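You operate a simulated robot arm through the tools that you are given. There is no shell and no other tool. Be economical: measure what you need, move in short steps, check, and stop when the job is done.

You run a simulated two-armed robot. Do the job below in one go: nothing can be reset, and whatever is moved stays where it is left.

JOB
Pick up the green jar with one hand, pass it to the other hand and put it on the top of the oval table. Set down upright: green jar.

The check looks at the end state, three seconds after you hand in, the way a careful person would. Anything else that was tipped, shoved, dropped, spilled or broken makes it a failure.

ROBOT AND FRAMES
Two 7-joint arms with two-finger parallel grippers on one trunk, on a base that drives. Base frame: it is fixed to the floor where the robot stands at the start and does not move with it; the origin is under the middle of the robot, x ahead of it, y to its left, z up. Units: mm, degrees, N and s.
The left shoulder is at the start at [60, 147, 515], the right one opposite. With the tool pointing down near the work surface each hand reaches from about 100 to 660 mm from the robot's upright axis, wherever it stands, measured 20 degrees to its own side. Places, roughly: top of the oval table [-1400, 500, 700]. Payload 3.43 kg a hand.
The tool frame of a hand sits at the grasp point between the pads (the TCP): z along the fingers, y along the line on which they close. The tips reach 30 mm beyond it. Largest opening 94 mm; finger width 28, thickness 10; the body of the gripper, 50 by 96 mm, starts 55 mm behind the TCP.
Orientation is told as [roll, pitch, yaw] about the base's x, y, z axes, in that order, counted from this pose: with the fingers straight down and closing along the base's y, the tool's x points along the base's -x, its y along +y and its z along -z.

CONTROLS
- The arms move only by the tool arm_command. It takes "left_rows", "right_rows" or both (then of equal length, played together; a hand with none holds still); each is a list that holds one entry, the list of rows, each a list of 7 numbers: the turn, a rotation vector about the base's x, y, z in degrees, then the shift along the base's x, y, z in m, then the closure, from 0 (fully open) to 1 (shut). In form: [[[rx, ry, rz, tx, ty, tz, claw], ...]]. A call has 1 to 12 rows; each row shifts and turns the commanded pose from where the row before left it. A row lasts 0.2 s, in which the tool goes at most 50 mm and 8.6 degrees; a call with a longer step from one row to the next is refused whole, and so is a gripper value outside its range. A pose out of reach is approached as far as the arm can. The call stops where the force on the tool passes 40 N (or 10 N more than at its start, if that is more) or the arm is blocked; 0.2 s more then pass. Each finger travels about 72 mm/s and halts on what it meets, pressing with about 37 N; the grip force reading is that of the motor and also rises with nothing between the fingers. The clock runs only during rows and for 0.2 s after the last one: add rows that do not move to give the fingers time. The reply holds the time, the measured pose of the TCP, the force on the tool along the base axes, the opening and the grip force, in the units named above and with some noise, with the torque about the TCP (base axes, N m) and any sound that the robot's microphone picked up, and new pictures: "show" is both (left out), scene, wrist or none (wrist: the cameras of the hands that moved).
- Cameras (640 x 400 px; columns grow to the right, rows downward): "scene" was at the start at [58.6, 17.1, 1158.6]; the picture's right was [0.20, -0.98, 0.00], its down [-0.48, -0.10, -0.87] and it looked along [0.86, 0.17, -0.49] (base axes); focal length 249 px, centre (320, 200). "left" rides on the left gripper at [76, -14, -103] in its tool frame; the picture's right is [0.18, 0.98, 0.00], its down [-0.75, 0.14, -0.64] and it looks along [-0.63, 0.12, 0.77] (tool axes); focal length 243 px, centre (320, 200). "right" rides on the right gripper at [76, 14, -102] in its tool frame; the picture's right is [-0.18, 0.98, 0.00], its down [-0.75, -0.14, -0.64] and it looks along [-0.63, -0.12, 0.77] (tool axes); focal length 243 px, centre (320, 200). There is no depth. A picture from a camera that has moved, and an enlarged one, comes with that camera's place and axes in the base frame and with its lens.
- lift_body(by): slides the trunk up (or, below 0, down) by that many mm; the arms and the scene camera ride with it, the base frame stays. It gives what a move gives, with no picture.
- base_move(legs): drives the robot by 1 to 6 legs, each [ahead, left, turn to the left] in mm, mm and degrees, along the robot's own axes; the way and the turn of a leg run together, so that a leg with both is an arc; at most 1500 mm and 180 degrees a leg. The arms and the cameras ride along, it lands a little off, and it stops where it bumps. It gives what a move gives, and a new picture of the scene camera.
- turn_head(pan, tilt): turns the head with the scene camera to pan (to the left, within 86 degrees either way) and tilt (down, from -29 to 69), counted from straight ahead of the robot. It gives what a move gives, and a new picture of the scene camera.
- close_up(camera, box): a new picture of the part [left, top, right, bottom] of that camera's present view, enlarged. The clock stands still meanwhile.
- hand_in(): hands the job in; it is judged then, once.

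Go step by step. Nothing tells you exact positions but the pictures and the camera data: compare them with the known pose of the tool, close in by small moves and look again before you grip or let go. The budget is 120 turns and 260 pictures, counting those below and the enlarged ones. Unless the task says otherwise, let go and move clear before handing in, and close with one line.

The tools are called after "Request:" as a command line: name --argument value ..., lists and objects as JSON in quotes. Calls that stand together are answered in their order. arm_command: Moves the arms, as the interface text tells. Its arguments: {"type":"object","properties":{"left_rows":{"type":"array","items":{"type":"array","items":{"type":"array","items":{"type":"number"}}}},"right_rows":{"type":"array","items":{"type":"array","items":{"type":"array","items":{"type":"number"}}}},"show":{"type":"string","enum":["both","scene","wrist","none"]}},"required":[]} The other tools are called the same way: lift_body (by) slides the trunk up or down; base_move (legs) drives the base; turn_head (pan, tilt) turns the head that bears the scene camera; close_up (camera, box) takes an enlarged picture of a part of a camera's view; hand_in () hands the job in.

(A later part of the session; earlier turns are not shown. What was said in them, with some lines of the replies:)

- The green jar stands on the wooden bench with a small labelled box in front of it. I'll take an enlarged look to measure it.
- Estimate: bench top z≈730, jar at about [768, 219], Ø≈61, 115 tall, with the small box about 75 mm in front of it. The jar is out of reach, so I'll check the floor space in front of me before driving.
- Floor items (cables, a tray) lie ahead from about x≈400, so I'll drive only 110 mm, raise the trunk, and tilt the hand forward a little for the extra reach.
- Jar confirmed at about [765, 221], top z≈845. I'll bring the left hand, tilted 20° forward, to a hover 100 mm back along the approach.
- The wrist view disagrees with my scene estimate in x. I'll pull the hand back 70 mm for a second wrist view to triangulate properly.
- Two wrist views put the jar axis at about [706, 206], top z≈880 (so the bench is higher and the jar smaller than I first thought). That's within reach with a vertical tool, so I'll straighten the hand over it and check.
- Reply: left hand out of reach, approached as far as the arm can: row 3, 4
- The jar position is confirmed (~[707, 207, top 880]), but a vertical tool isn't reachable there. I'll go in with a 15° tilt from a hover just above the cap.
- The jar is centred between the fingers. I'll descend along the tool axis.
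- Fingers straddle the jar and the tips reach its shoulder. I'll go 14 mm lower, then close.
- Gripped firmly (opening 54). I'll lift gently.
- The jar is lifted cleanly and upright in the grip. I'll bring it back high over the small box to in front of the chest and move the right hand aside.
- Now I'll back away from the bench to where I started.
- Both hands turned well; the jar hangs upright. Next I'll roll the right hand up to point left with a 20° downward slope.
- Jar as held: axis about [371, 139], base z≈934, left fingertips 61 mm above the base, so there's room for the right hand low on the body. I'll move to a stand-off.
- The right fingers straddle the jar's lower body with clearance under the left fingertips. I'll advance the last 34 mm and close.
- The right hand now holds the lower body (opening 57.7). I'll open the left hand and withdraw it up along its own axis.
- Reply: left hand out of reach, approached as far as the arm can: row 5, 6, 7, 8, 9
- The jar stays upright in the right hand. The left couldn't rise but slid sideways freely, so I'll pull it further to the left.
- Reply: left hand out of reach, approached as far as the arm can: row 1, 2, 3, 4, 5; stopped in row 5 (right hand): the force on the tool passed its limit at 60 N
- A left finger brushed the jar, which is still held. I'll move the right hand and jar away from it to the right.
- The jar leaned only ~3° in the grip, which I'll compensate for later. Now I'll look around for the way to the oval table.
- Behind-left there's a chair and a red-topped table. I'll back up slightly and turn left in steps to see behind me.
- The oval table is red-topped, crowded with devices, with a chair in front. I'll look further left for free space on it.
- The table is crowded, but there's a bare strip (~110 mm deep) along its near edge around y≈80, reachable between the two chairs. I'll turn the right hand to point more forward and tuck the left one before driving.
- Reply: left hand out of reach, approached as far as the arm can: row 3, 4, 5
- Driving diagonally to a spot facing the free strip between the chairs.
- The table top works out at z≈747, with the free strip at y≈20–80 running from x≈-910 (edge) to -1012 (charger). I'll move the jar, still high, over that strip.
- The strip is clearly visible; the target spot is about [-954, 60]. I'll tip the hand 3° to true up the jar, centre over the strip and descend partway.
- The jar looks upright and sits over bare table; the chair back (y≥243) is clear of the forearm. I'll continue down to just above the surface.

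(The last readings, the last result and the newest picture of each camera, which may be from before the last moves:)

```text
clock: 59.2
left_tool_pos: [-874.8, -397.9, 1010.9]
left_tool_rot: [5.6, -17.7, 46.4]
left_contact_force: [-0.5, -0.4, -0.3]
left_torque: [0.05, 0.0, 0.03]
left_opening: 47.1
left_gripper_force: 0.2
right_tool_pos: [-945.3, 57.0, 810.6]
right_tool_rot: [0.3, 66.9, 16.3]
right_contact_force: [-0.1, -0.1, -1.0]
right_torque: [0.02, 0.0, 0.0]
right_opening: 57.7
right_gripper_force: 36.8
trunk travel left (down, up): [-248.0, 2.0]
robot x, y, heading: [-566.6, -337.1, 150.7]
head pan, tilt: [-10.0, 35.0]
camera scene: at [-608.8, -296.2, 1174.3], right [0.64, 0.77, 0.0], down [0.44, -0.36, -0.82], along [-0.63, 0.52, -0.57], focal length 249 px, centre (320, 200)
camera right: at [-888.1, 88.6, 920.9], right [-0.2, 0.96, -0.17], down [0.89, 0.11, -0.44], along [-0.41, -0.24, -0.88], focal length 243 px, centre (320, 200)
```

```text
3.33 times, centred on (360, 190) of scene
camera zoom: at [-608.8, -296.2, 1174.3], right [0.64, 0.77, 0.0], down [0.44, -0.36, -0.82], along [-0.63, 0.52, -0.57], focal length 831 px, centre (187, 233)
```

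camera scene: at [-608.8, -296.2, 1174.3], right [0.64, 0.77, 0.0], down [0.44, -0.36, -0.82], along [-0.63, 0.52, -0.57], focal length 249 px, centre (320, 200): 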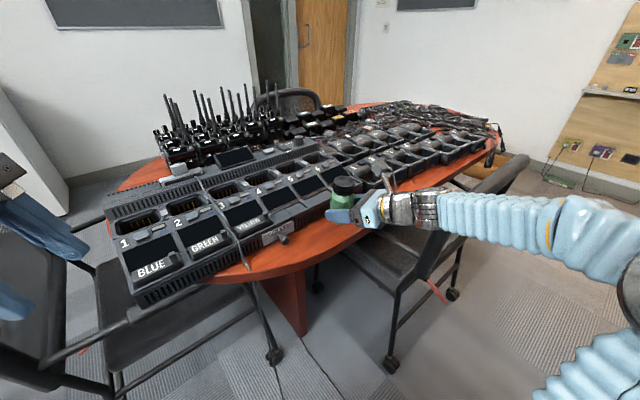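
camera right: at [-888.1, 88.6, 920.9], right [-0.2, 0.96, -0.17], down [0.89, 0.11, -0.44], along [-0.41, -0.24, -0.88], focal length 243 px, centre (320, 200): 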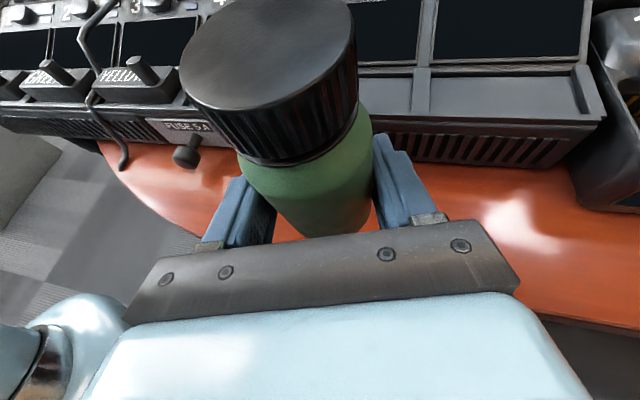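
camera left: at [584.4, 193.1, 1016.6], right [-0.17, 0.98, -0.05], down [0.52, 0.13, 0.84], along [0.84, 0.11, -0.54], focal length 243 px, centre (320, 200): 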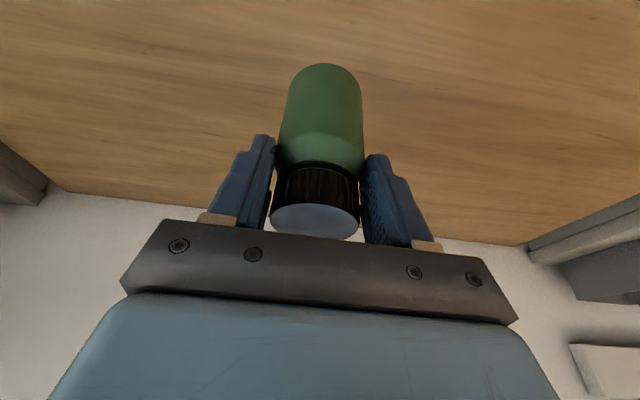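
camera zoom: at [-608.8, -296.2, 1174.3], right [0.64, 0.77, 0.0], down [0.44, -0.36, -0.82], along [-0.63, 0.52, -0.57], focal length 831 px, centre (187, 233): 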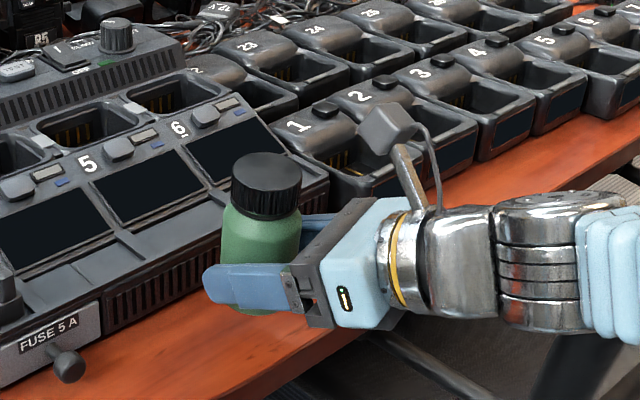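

Clear all round. Now small steps down to contact.

Request:
arm_command --right_rows '[[[0, 0, 0, 0, 0, -0.005, 1], [0, 0, 0, 0, 0, -0.005, 1], [0, 0, 0, 0, 0, -0.004, 1], [0, 0, 0, 0, 0, 0, 1]]]' --show "none"

Request:
close_up --camera "scene" --box '[300, 150, 420, 240]'

```text
clock: 60.2
left_tool_pos: [-875.7, -397.5, 1011.8]
left_tool_rot: [5.5, -17.6, 46.5]
left_contact_force: [-0.3, 0.1, 0.0]
left_torque: [-0.01, 0.01, 0.02]
left_opening: 47.1
left_gripper_force: 0.1
right_tool_pos: [-946.8, 57.5, 797.5]
right_tool_rot: [0.3, 66.8, 16.4]
right_contact_force: [-1.4, -0.8, -1.7]
right_torque: [0.01, 0.03, 0.0]
right_opening: 57.5
right_gripper_force: 37.1
trunk travel left (down, up): [-248.0, 2.0]
robot x, y, heading: [-568.8, -333.1, 150.3]
head pan, tilt: [-10.0, 35.0]
```

```text
4.44 times, centred on (360, 195) of scene
camera zoom: at [-608.8, -296.2, 1174.3], right [0.64, 0.77, 0.0], down [0.44, -0.36, -0.82], along [-0.63, 0.52, -0.57], focal length 1108 px, centre (142, 222)
```

zoom: 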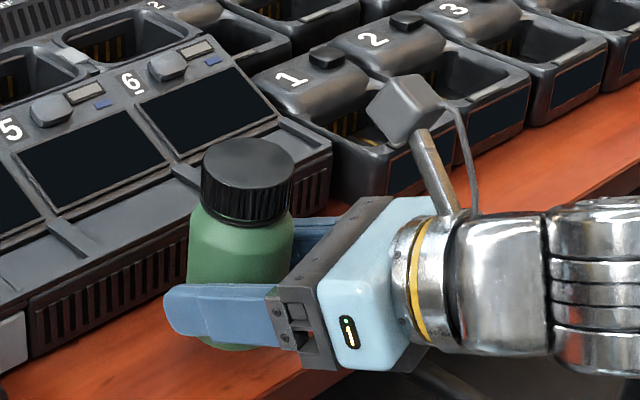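

Request:
arm_command --right_rows '[[[0, 0, 0, 0, 0, -0.003, 1], [0, 0, 0, 0, 0, -0.003, 1], [0, 0, 0, 0, 0, 0, 1]]]' --show "none"

Request:
arm_command --right_rows '[[[0, 0, 0, 0, 0, -0.003, 1], [0, 0, 0, 0, 0, 0, 1]]]' --show "none"

Request:
close_up --camera "scene" --box '[300, 150, 420, 240]'

```text
clock: 61.0
left_tool_pos: [-875.3, -397.8, 1011.2]
left_tool_rot: [5.5, -17.6, 46.5]
left_contact_force: [-1.2, -0.2, 0.0]
left_torque: [0.01, -0.02, 0.01]
left_opening: 47.1
left_gripper_force: 0.1
right_tool_pos: [-945.5, 56.7, 790.5]
right_tool_rot: [0.1, 66.9, 16.3]
right_contact_force: [-0.3, 0.6, -0.6]
right_torque: [-0.01, 0.01, -0.02]
right_opening: 57.8
right_gripper_force: 36.7
trunk travel left (down, up): [-248.0, 2.0]
robot x, y, heading: [-566.3, -334.1, 150.4]
head pan, tilt: [-10.0, 35.0]
```

```text
clock: 61.6
left_tool_pos: [-875.5, -397.5, 1011.4]
left_tool_rot: [5.5, -17.5, 46.4]
left_contact_force: [-0.6, 0.9, 0.5]
left_torque: [-0.01, -0.02, -0.02]
left_opening: 46.9
left_gripper_force: 0.1
right_tool_pos: [-945.1, 56.7, 786.8]
right_tool_rot: [0.2, 66.8, 16.3]
right_contact_force: [0.4, 0.5, -0.9]
right_torque: [-0.04, 0.02, 0.01]
right_opening: 57.7
right_gripper_force: 36.9
trunk travel left (down, up): [-248.0, 2.0]
robot x, y, heading: [-563.1, -338.7, 150.3]
head pan, tilt: [-10.0, 35.0]
```

```text
4.44 times, centred on (360, 195) of scene
camera zoom: at [-608.8, -296.2, 1174.3], right [0.64, 0.77, 0.0], down [0.44, -0.36, -0.82], along [-0.63, 0.52, -0.57], focal length 1108 px, centre (142, 222)
```

zoom: 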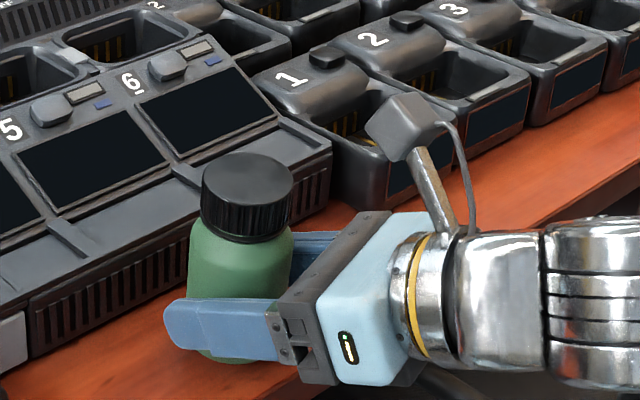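

Request:
arm_command --right_rows '[[[0, 0, 0, 0, 0, -0.003, 1], [0, 0, 0, 0, 0, -0.002, 1], [0, 0, 0, 0, 0, 0, 1]]]' --show "none"

Request:
arm_command --right_rows '[[[0, 0, 0, 0, 0, -0.002, 1], [0, 0, 0, 0, 0, -0.002, 1], [0, 0, 0, 0, 0, 0, 1]]]' --show "none"

```text
clock: 62.4
left_tool_pos: [-875.2, -398.6, 1011.3]
left_tool_rot: [5.5, -17.6, 46.3]
left_contact_force: [0.1, -0.1, -0.8]
left_torque: [0.0, 0.01, -0.04]
left_opening: 46.9
left_gripper_force: 0.1
right_tool_pos: [-945.2, 57.2, 783.6]
right_tool_rot: [0.2, 66.9, 16.3]
right_contact_force: [0.0, -0.1, -1.0]
right_torque: [-0.01, 0.0, 0.02]
right_opening: 57.7
right_gripper_force: 37.2
trunk travel left (down, up): [-248.0, 2.0]
robot x, y, heading: [-567.7, -334.0, 150.4]
head pan, tilt: [-10.0, 35.0]
```

```text
clock: 63.2
left_tool_pos: [-875.6, -398.0, 1012.0]
left_tool_rot: [5.5, -17.6, 46.4]
left_contact_force: [1.0, 0.7, 0.7]
left_torque: [0.0, -0.01, -0.02]
left_opening: 47.2
left_gripper_force: 0.0
right_tool_pos: [-945.1, 57.6, 778.5]
right_tool_rot: [0.2, 66.9, 16.3]
right_contact_force: [-0.2, -0.4, -1.0]
right_torque: [-0.01, -0.02, -0.02]
right_opening: 57.7
right_gripper_force: 37.1
trunk travel left (down, up): [-248.0, 2.0]
robot x, y, heading: [-566.0, -337.4, 150.6]
head pan, tilt: [-10.0, 35.0]
```

Request:
close_up --camera "scene" --box '[320, 170, 400, 230]'

Request:
arm_command --right_rows '[[[0, 0, 0, 0, 0, -0.002, 1], [0, 0, 0, 0, 0, -0.002, 1], [0, 0, 0, 0, 0, 0, 1]]]' --show "none"

```text
6.67 times, centred on (360, 200) of scene
camera zoom: at [-608.8, -296.2, 1174.3], right [0.64, 0.77, 0.0], down [0.44, -0.36, -0.82], along [-0.63, 0.52, -0.57], focal length 1663 px, centre (53, 200)
```

zoom: 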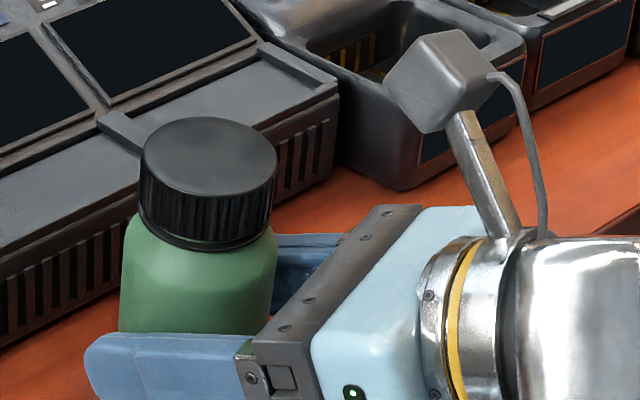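

```text
clock: 64.0
left_tool_pos: [-874.6, -398.4, 1011.7]
left_tool_rot: [5.5, -17.5, 46.4]
left_contact_force: [-0.1, -0.1, 0.0]
left_torque: [0.01, 0.0, -0.01]
left_opening: 47.0
left_gripper_force: 0.2
right_tool_pos: [-945.1, 56.2, 775.9]
right_tool_rot: [0.4, 67.0, 16.3]
right_contact_force: [-0.7, -0.1, 4.3]
right_torque: [0.0, -0.02, -0.01]
right_opening: 57.7
right_gripper_force: 36.9
trunk travel left (down, up): [-248.0, 2.0]
robot x, y, heading: [-563.6, -341.9, 150.3]
head pan, tilt: [-10.0, 35.0]
```

Contact felt (≈5 N). A look before releasing.

Request:
arm_command --right_rows '[[[0, 0, 0, 0, 0, -0.001, 1], [0, 0, 0, 0, 0, 0, 1]]]'

Request:
close_up --camera "scene" --box '[310, 165, 406, 237]'

```text
clock: 64.6
left_tool_pos: [-875.2, -397.4, 1009.8]
left_tool_rot: [5.6, -17.7, 46.5]
left_contact_force: [0.2, -0.6, -0.1]
left_torque: [-0.02, -0.01, 0.03]
left_opening: 46.9
left_gripper_force: 0.1
right_tool_pos: [-946.9, 56.5, 775.9]
right_tool_rot: [0.4, 67.1, 16.5]
right_contact_force: [0.7, 0.2, 11.6]
right_torque: [-0.06, -0.19, 0.0]
right_opening: 57.8
right_gripper_force: 37.4
trunk travel left (down, up): [-248.0, 2.0]
robot x, y, heading: [-565.5, -335.5, 150.6]
head pan, tilt: [-10.0, 35.0]
camera scene: at [-608.3, -296.7, 1174.5], right [0.64, 0.77, 0.0], down [0.44, -0.36, -0.82], along [-0.63, 0.52, -0.57], focal length 249 px, centre (320, 200)
camera right: at [-887.1, 88.4, 885.8], right [-0.2, 0.96, -0.17], down [0.89, 0.11, -0.44], along [-0.41, -0.24, -0.88], focal length 243 px, centre (320, 200)
```

scene: 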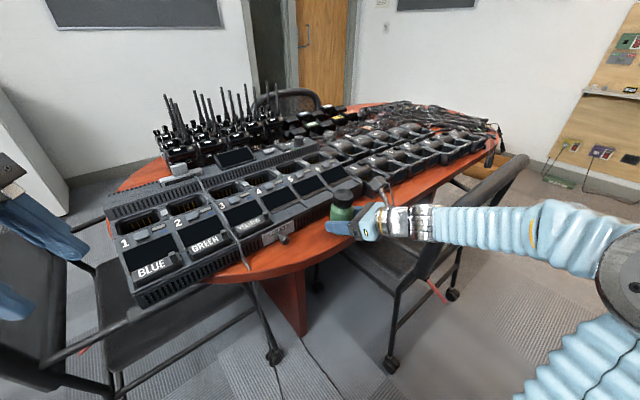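
right: 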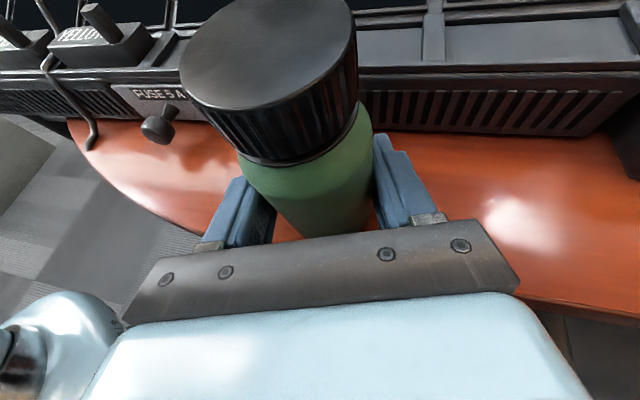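

```text
5.56 times, centred on (358, 201) of scene
camera zoom: at [-608.3, -296.7, 1174.5], right [0.64, 0.77, 0.0], down [0.44, -0.36, -0.82], along [-0.63, 0.52, -0.57], focal length 1386 px, centre (109, 194)
```

zoom: 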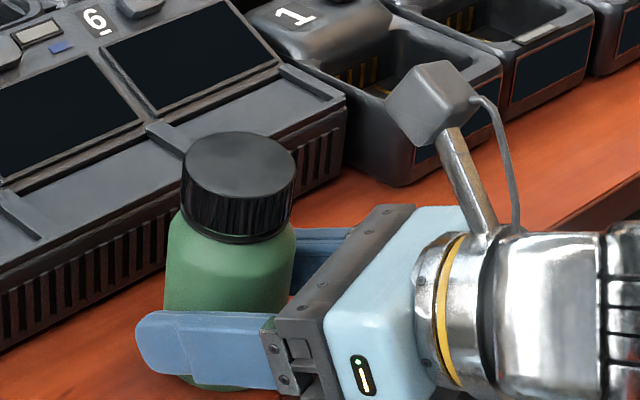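

The jar rests on the table with room on both sides. Opening slowly.

Request:
arm_command --right_rows '[[[0, 0, 0, 0, 0, 0, 0.5], [0, 0, 0, 0, 0, 0, 0.37], [0, 0, 0, 0, 0, 0, 0.3], [0, 0, 0, 0, 0, 0, 0.2], [0, 0, 0, 0, 0, 0, 0.1], [0, 0, 0, 0, 0, 0, 0.1]]]'

Request:
close_up --camera "scene" --box '[310, 165, 406, 237]'

```text
clock: 66.0
left_tool_pos: [-875.1, -398.1, 1010.9]
left_tool_rot: [5.6, -17.7, 46.4]
left_contact_force: [0.0, 0.0, 1.0]
left_torque: [0.02, 0.0, 0.03]
left_opening: 47.2
left_gripper_force: 0.0
right_tool_pos: [-945.2, 57.9, 774.8]
right_tool_rot: [0.3, 66.9, 16.3]
right_contact_force: [0.6, 0.5, 0.1]
right_torque: [0.0, 0.02, -0.01]
right_opening: 84.7
right_gripper_force: 0.1
trunk travel left (down, up): [-248.0, 2.0]
robot x, y, heading: [-568.3, -335.5, 150.4]
head pan, tilt: [-10.0, 35.0]
camera scene: at [-608.8, -296.2, 1174.3], right [0.64, 0.77, 0.0], down [0.44, -0.36, -0.82], along [-0.63, 0.52, -0.57], focal length 249 px, centre (320, 200)
camera right: at [-887.5, 88.7, 884.7], right [-0.2, 0.96, -0.17], down [0.89, 0.11, -0.44], along [-0.41, -0.24, -0.88], focal length 243 px, centre (320, 200)
```

scene: 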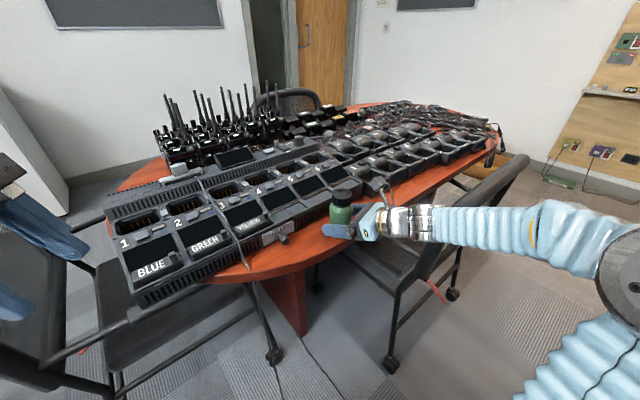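
right: 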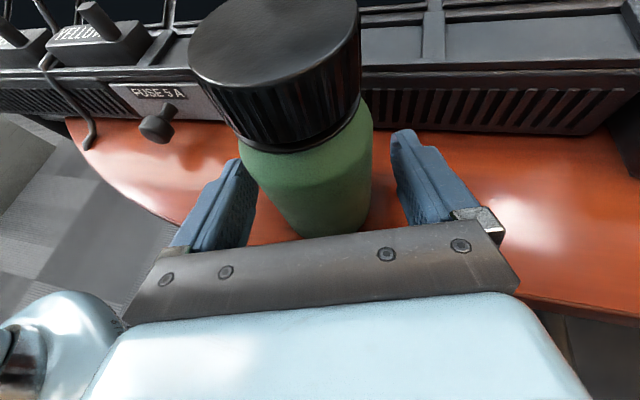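

```text
5.56 times, centred on (358, 201) of scene
camera zoom: at [-608.8, -296.2, 1174.3], right [0.64, 0.77, 0.0], down [0.44, -0.36, -0.82], along [-0.63, 0.52, -0.57], focal length 1386 px, centre (109, 194)
```

zoom: 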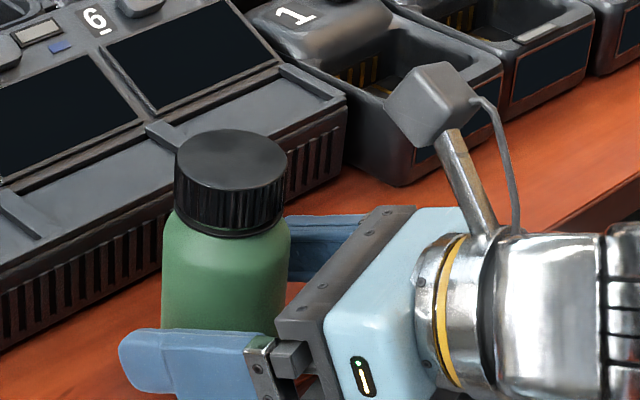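

The jar stands upright and free. I'll withdraw the hand along its own axis.

Request:
arm_command --right_rows '[[[0, 0, 0, 0.009, 0.0025, 0.004, 0], [0, 0, 0, 0.0133, 0.0037, 0.0059, 0], [0, 0, 0, 0.0133, 0.0037, 0.0059, 0], [0, 0, 0, 0.0177, 0.0049, 0.0078, 0], [0, 0, 0, 0.0177, 0.0049, 0.0078, 0], [0, 0, 0, 0.0177, 0.0049, 0.0078, 0], [0, 0, 0, 0, 0, 0.03, 0], [0, 0, 0, 0, 0, 0.03, 0], [0, 0, 0, 0, 0, 0, 0]]]'

Request:
close_up --camera "scene" --box '[290, 150, 418, 246]'

```text
clock: 68.0
left_tool_pos: [-875.1, -397.7, 1011.1]
left_tool_rot: [5.5, -17.5, 46.5]
left_contact_force: [-0.5, 0.0, 0.2]
left_torque: [0.01, -0.06, 0.02]
left_opening: 46.7
left_gripper_force: 0.1
right_tool_pos: [-856.7, 80.3, 875.4]
right_tool_rot: [0.2, 66.8, 16.4]
right_contact_force: [-0.2, 0.4, -0.8]
right_torque: [0.02, 0.0, 0.0]
right_opening: 94.1
right_gripper_force: 0.0
trunk travel left (down, up): [-248.0, 2.0]
robot x, y, heading: [-566.8, -337.0, 150.6]
head pan, tilt: [-10.0, 35.0]
camera scene: at [-608.7, -296.3, 1174.3], right [0.64, 0.77, 0.0], down [0.44, -0.36, -0.82], along [-0.63, 0.52, -0.57], focal length 249 px, centre (320, 200)
camera right: at [-799.0, 112.0, 984.9], right [-0.2, 0.96, -0.17], down [0.89, 0.11, -0.44], along [-0.41, -0.24, -0.88], focal length 243 px, centre (320, 200)
```

scene: 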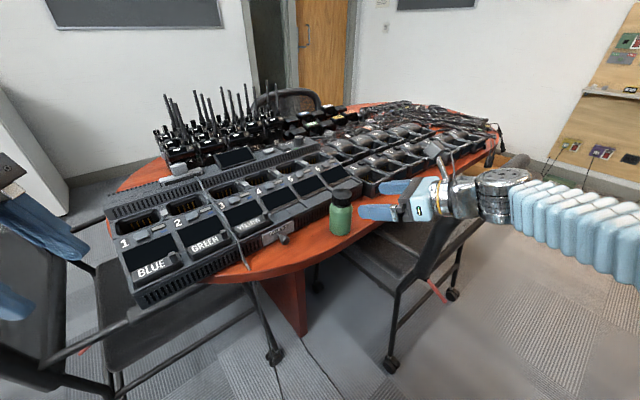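
right: 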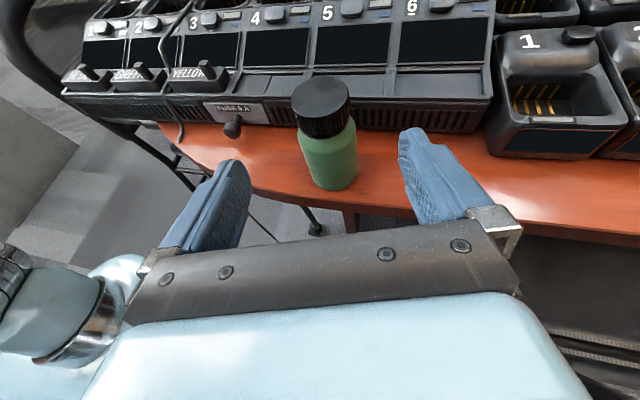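

```text
4.17 times, centred on (354, 198) of scene
camera zoom: at [-608.7, -296.3, 1174.3], right [0.64, 0.77, 0.0], down [0.44, -0.36, -0.82], along [-0.63, 0.52, -0.57], focal length 1039 px, centre (178, 208)
```

zoom: 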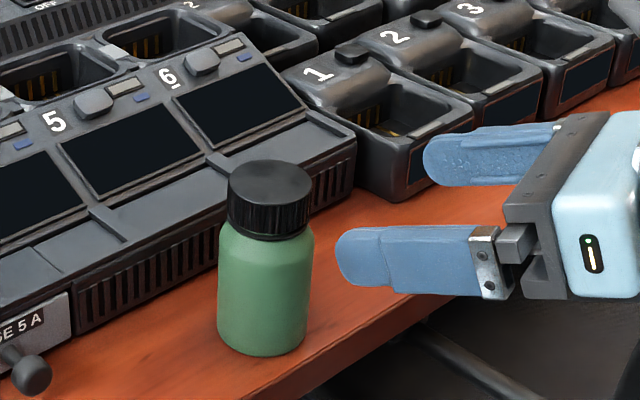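

The green jar stands upright on the oval table, fully on the top, touching nothing, and both hands are clear. I'm handing in.

Request:
hand_in

```text
The job is handed in.
```

The green jar was picked up with the left hand, passed to the right hand, and set down upright on the bare strip near the edge of the oval table. During the pass a left finger brushed the jar, but it stayed in the right hand's grip, and I saw nothing else move.
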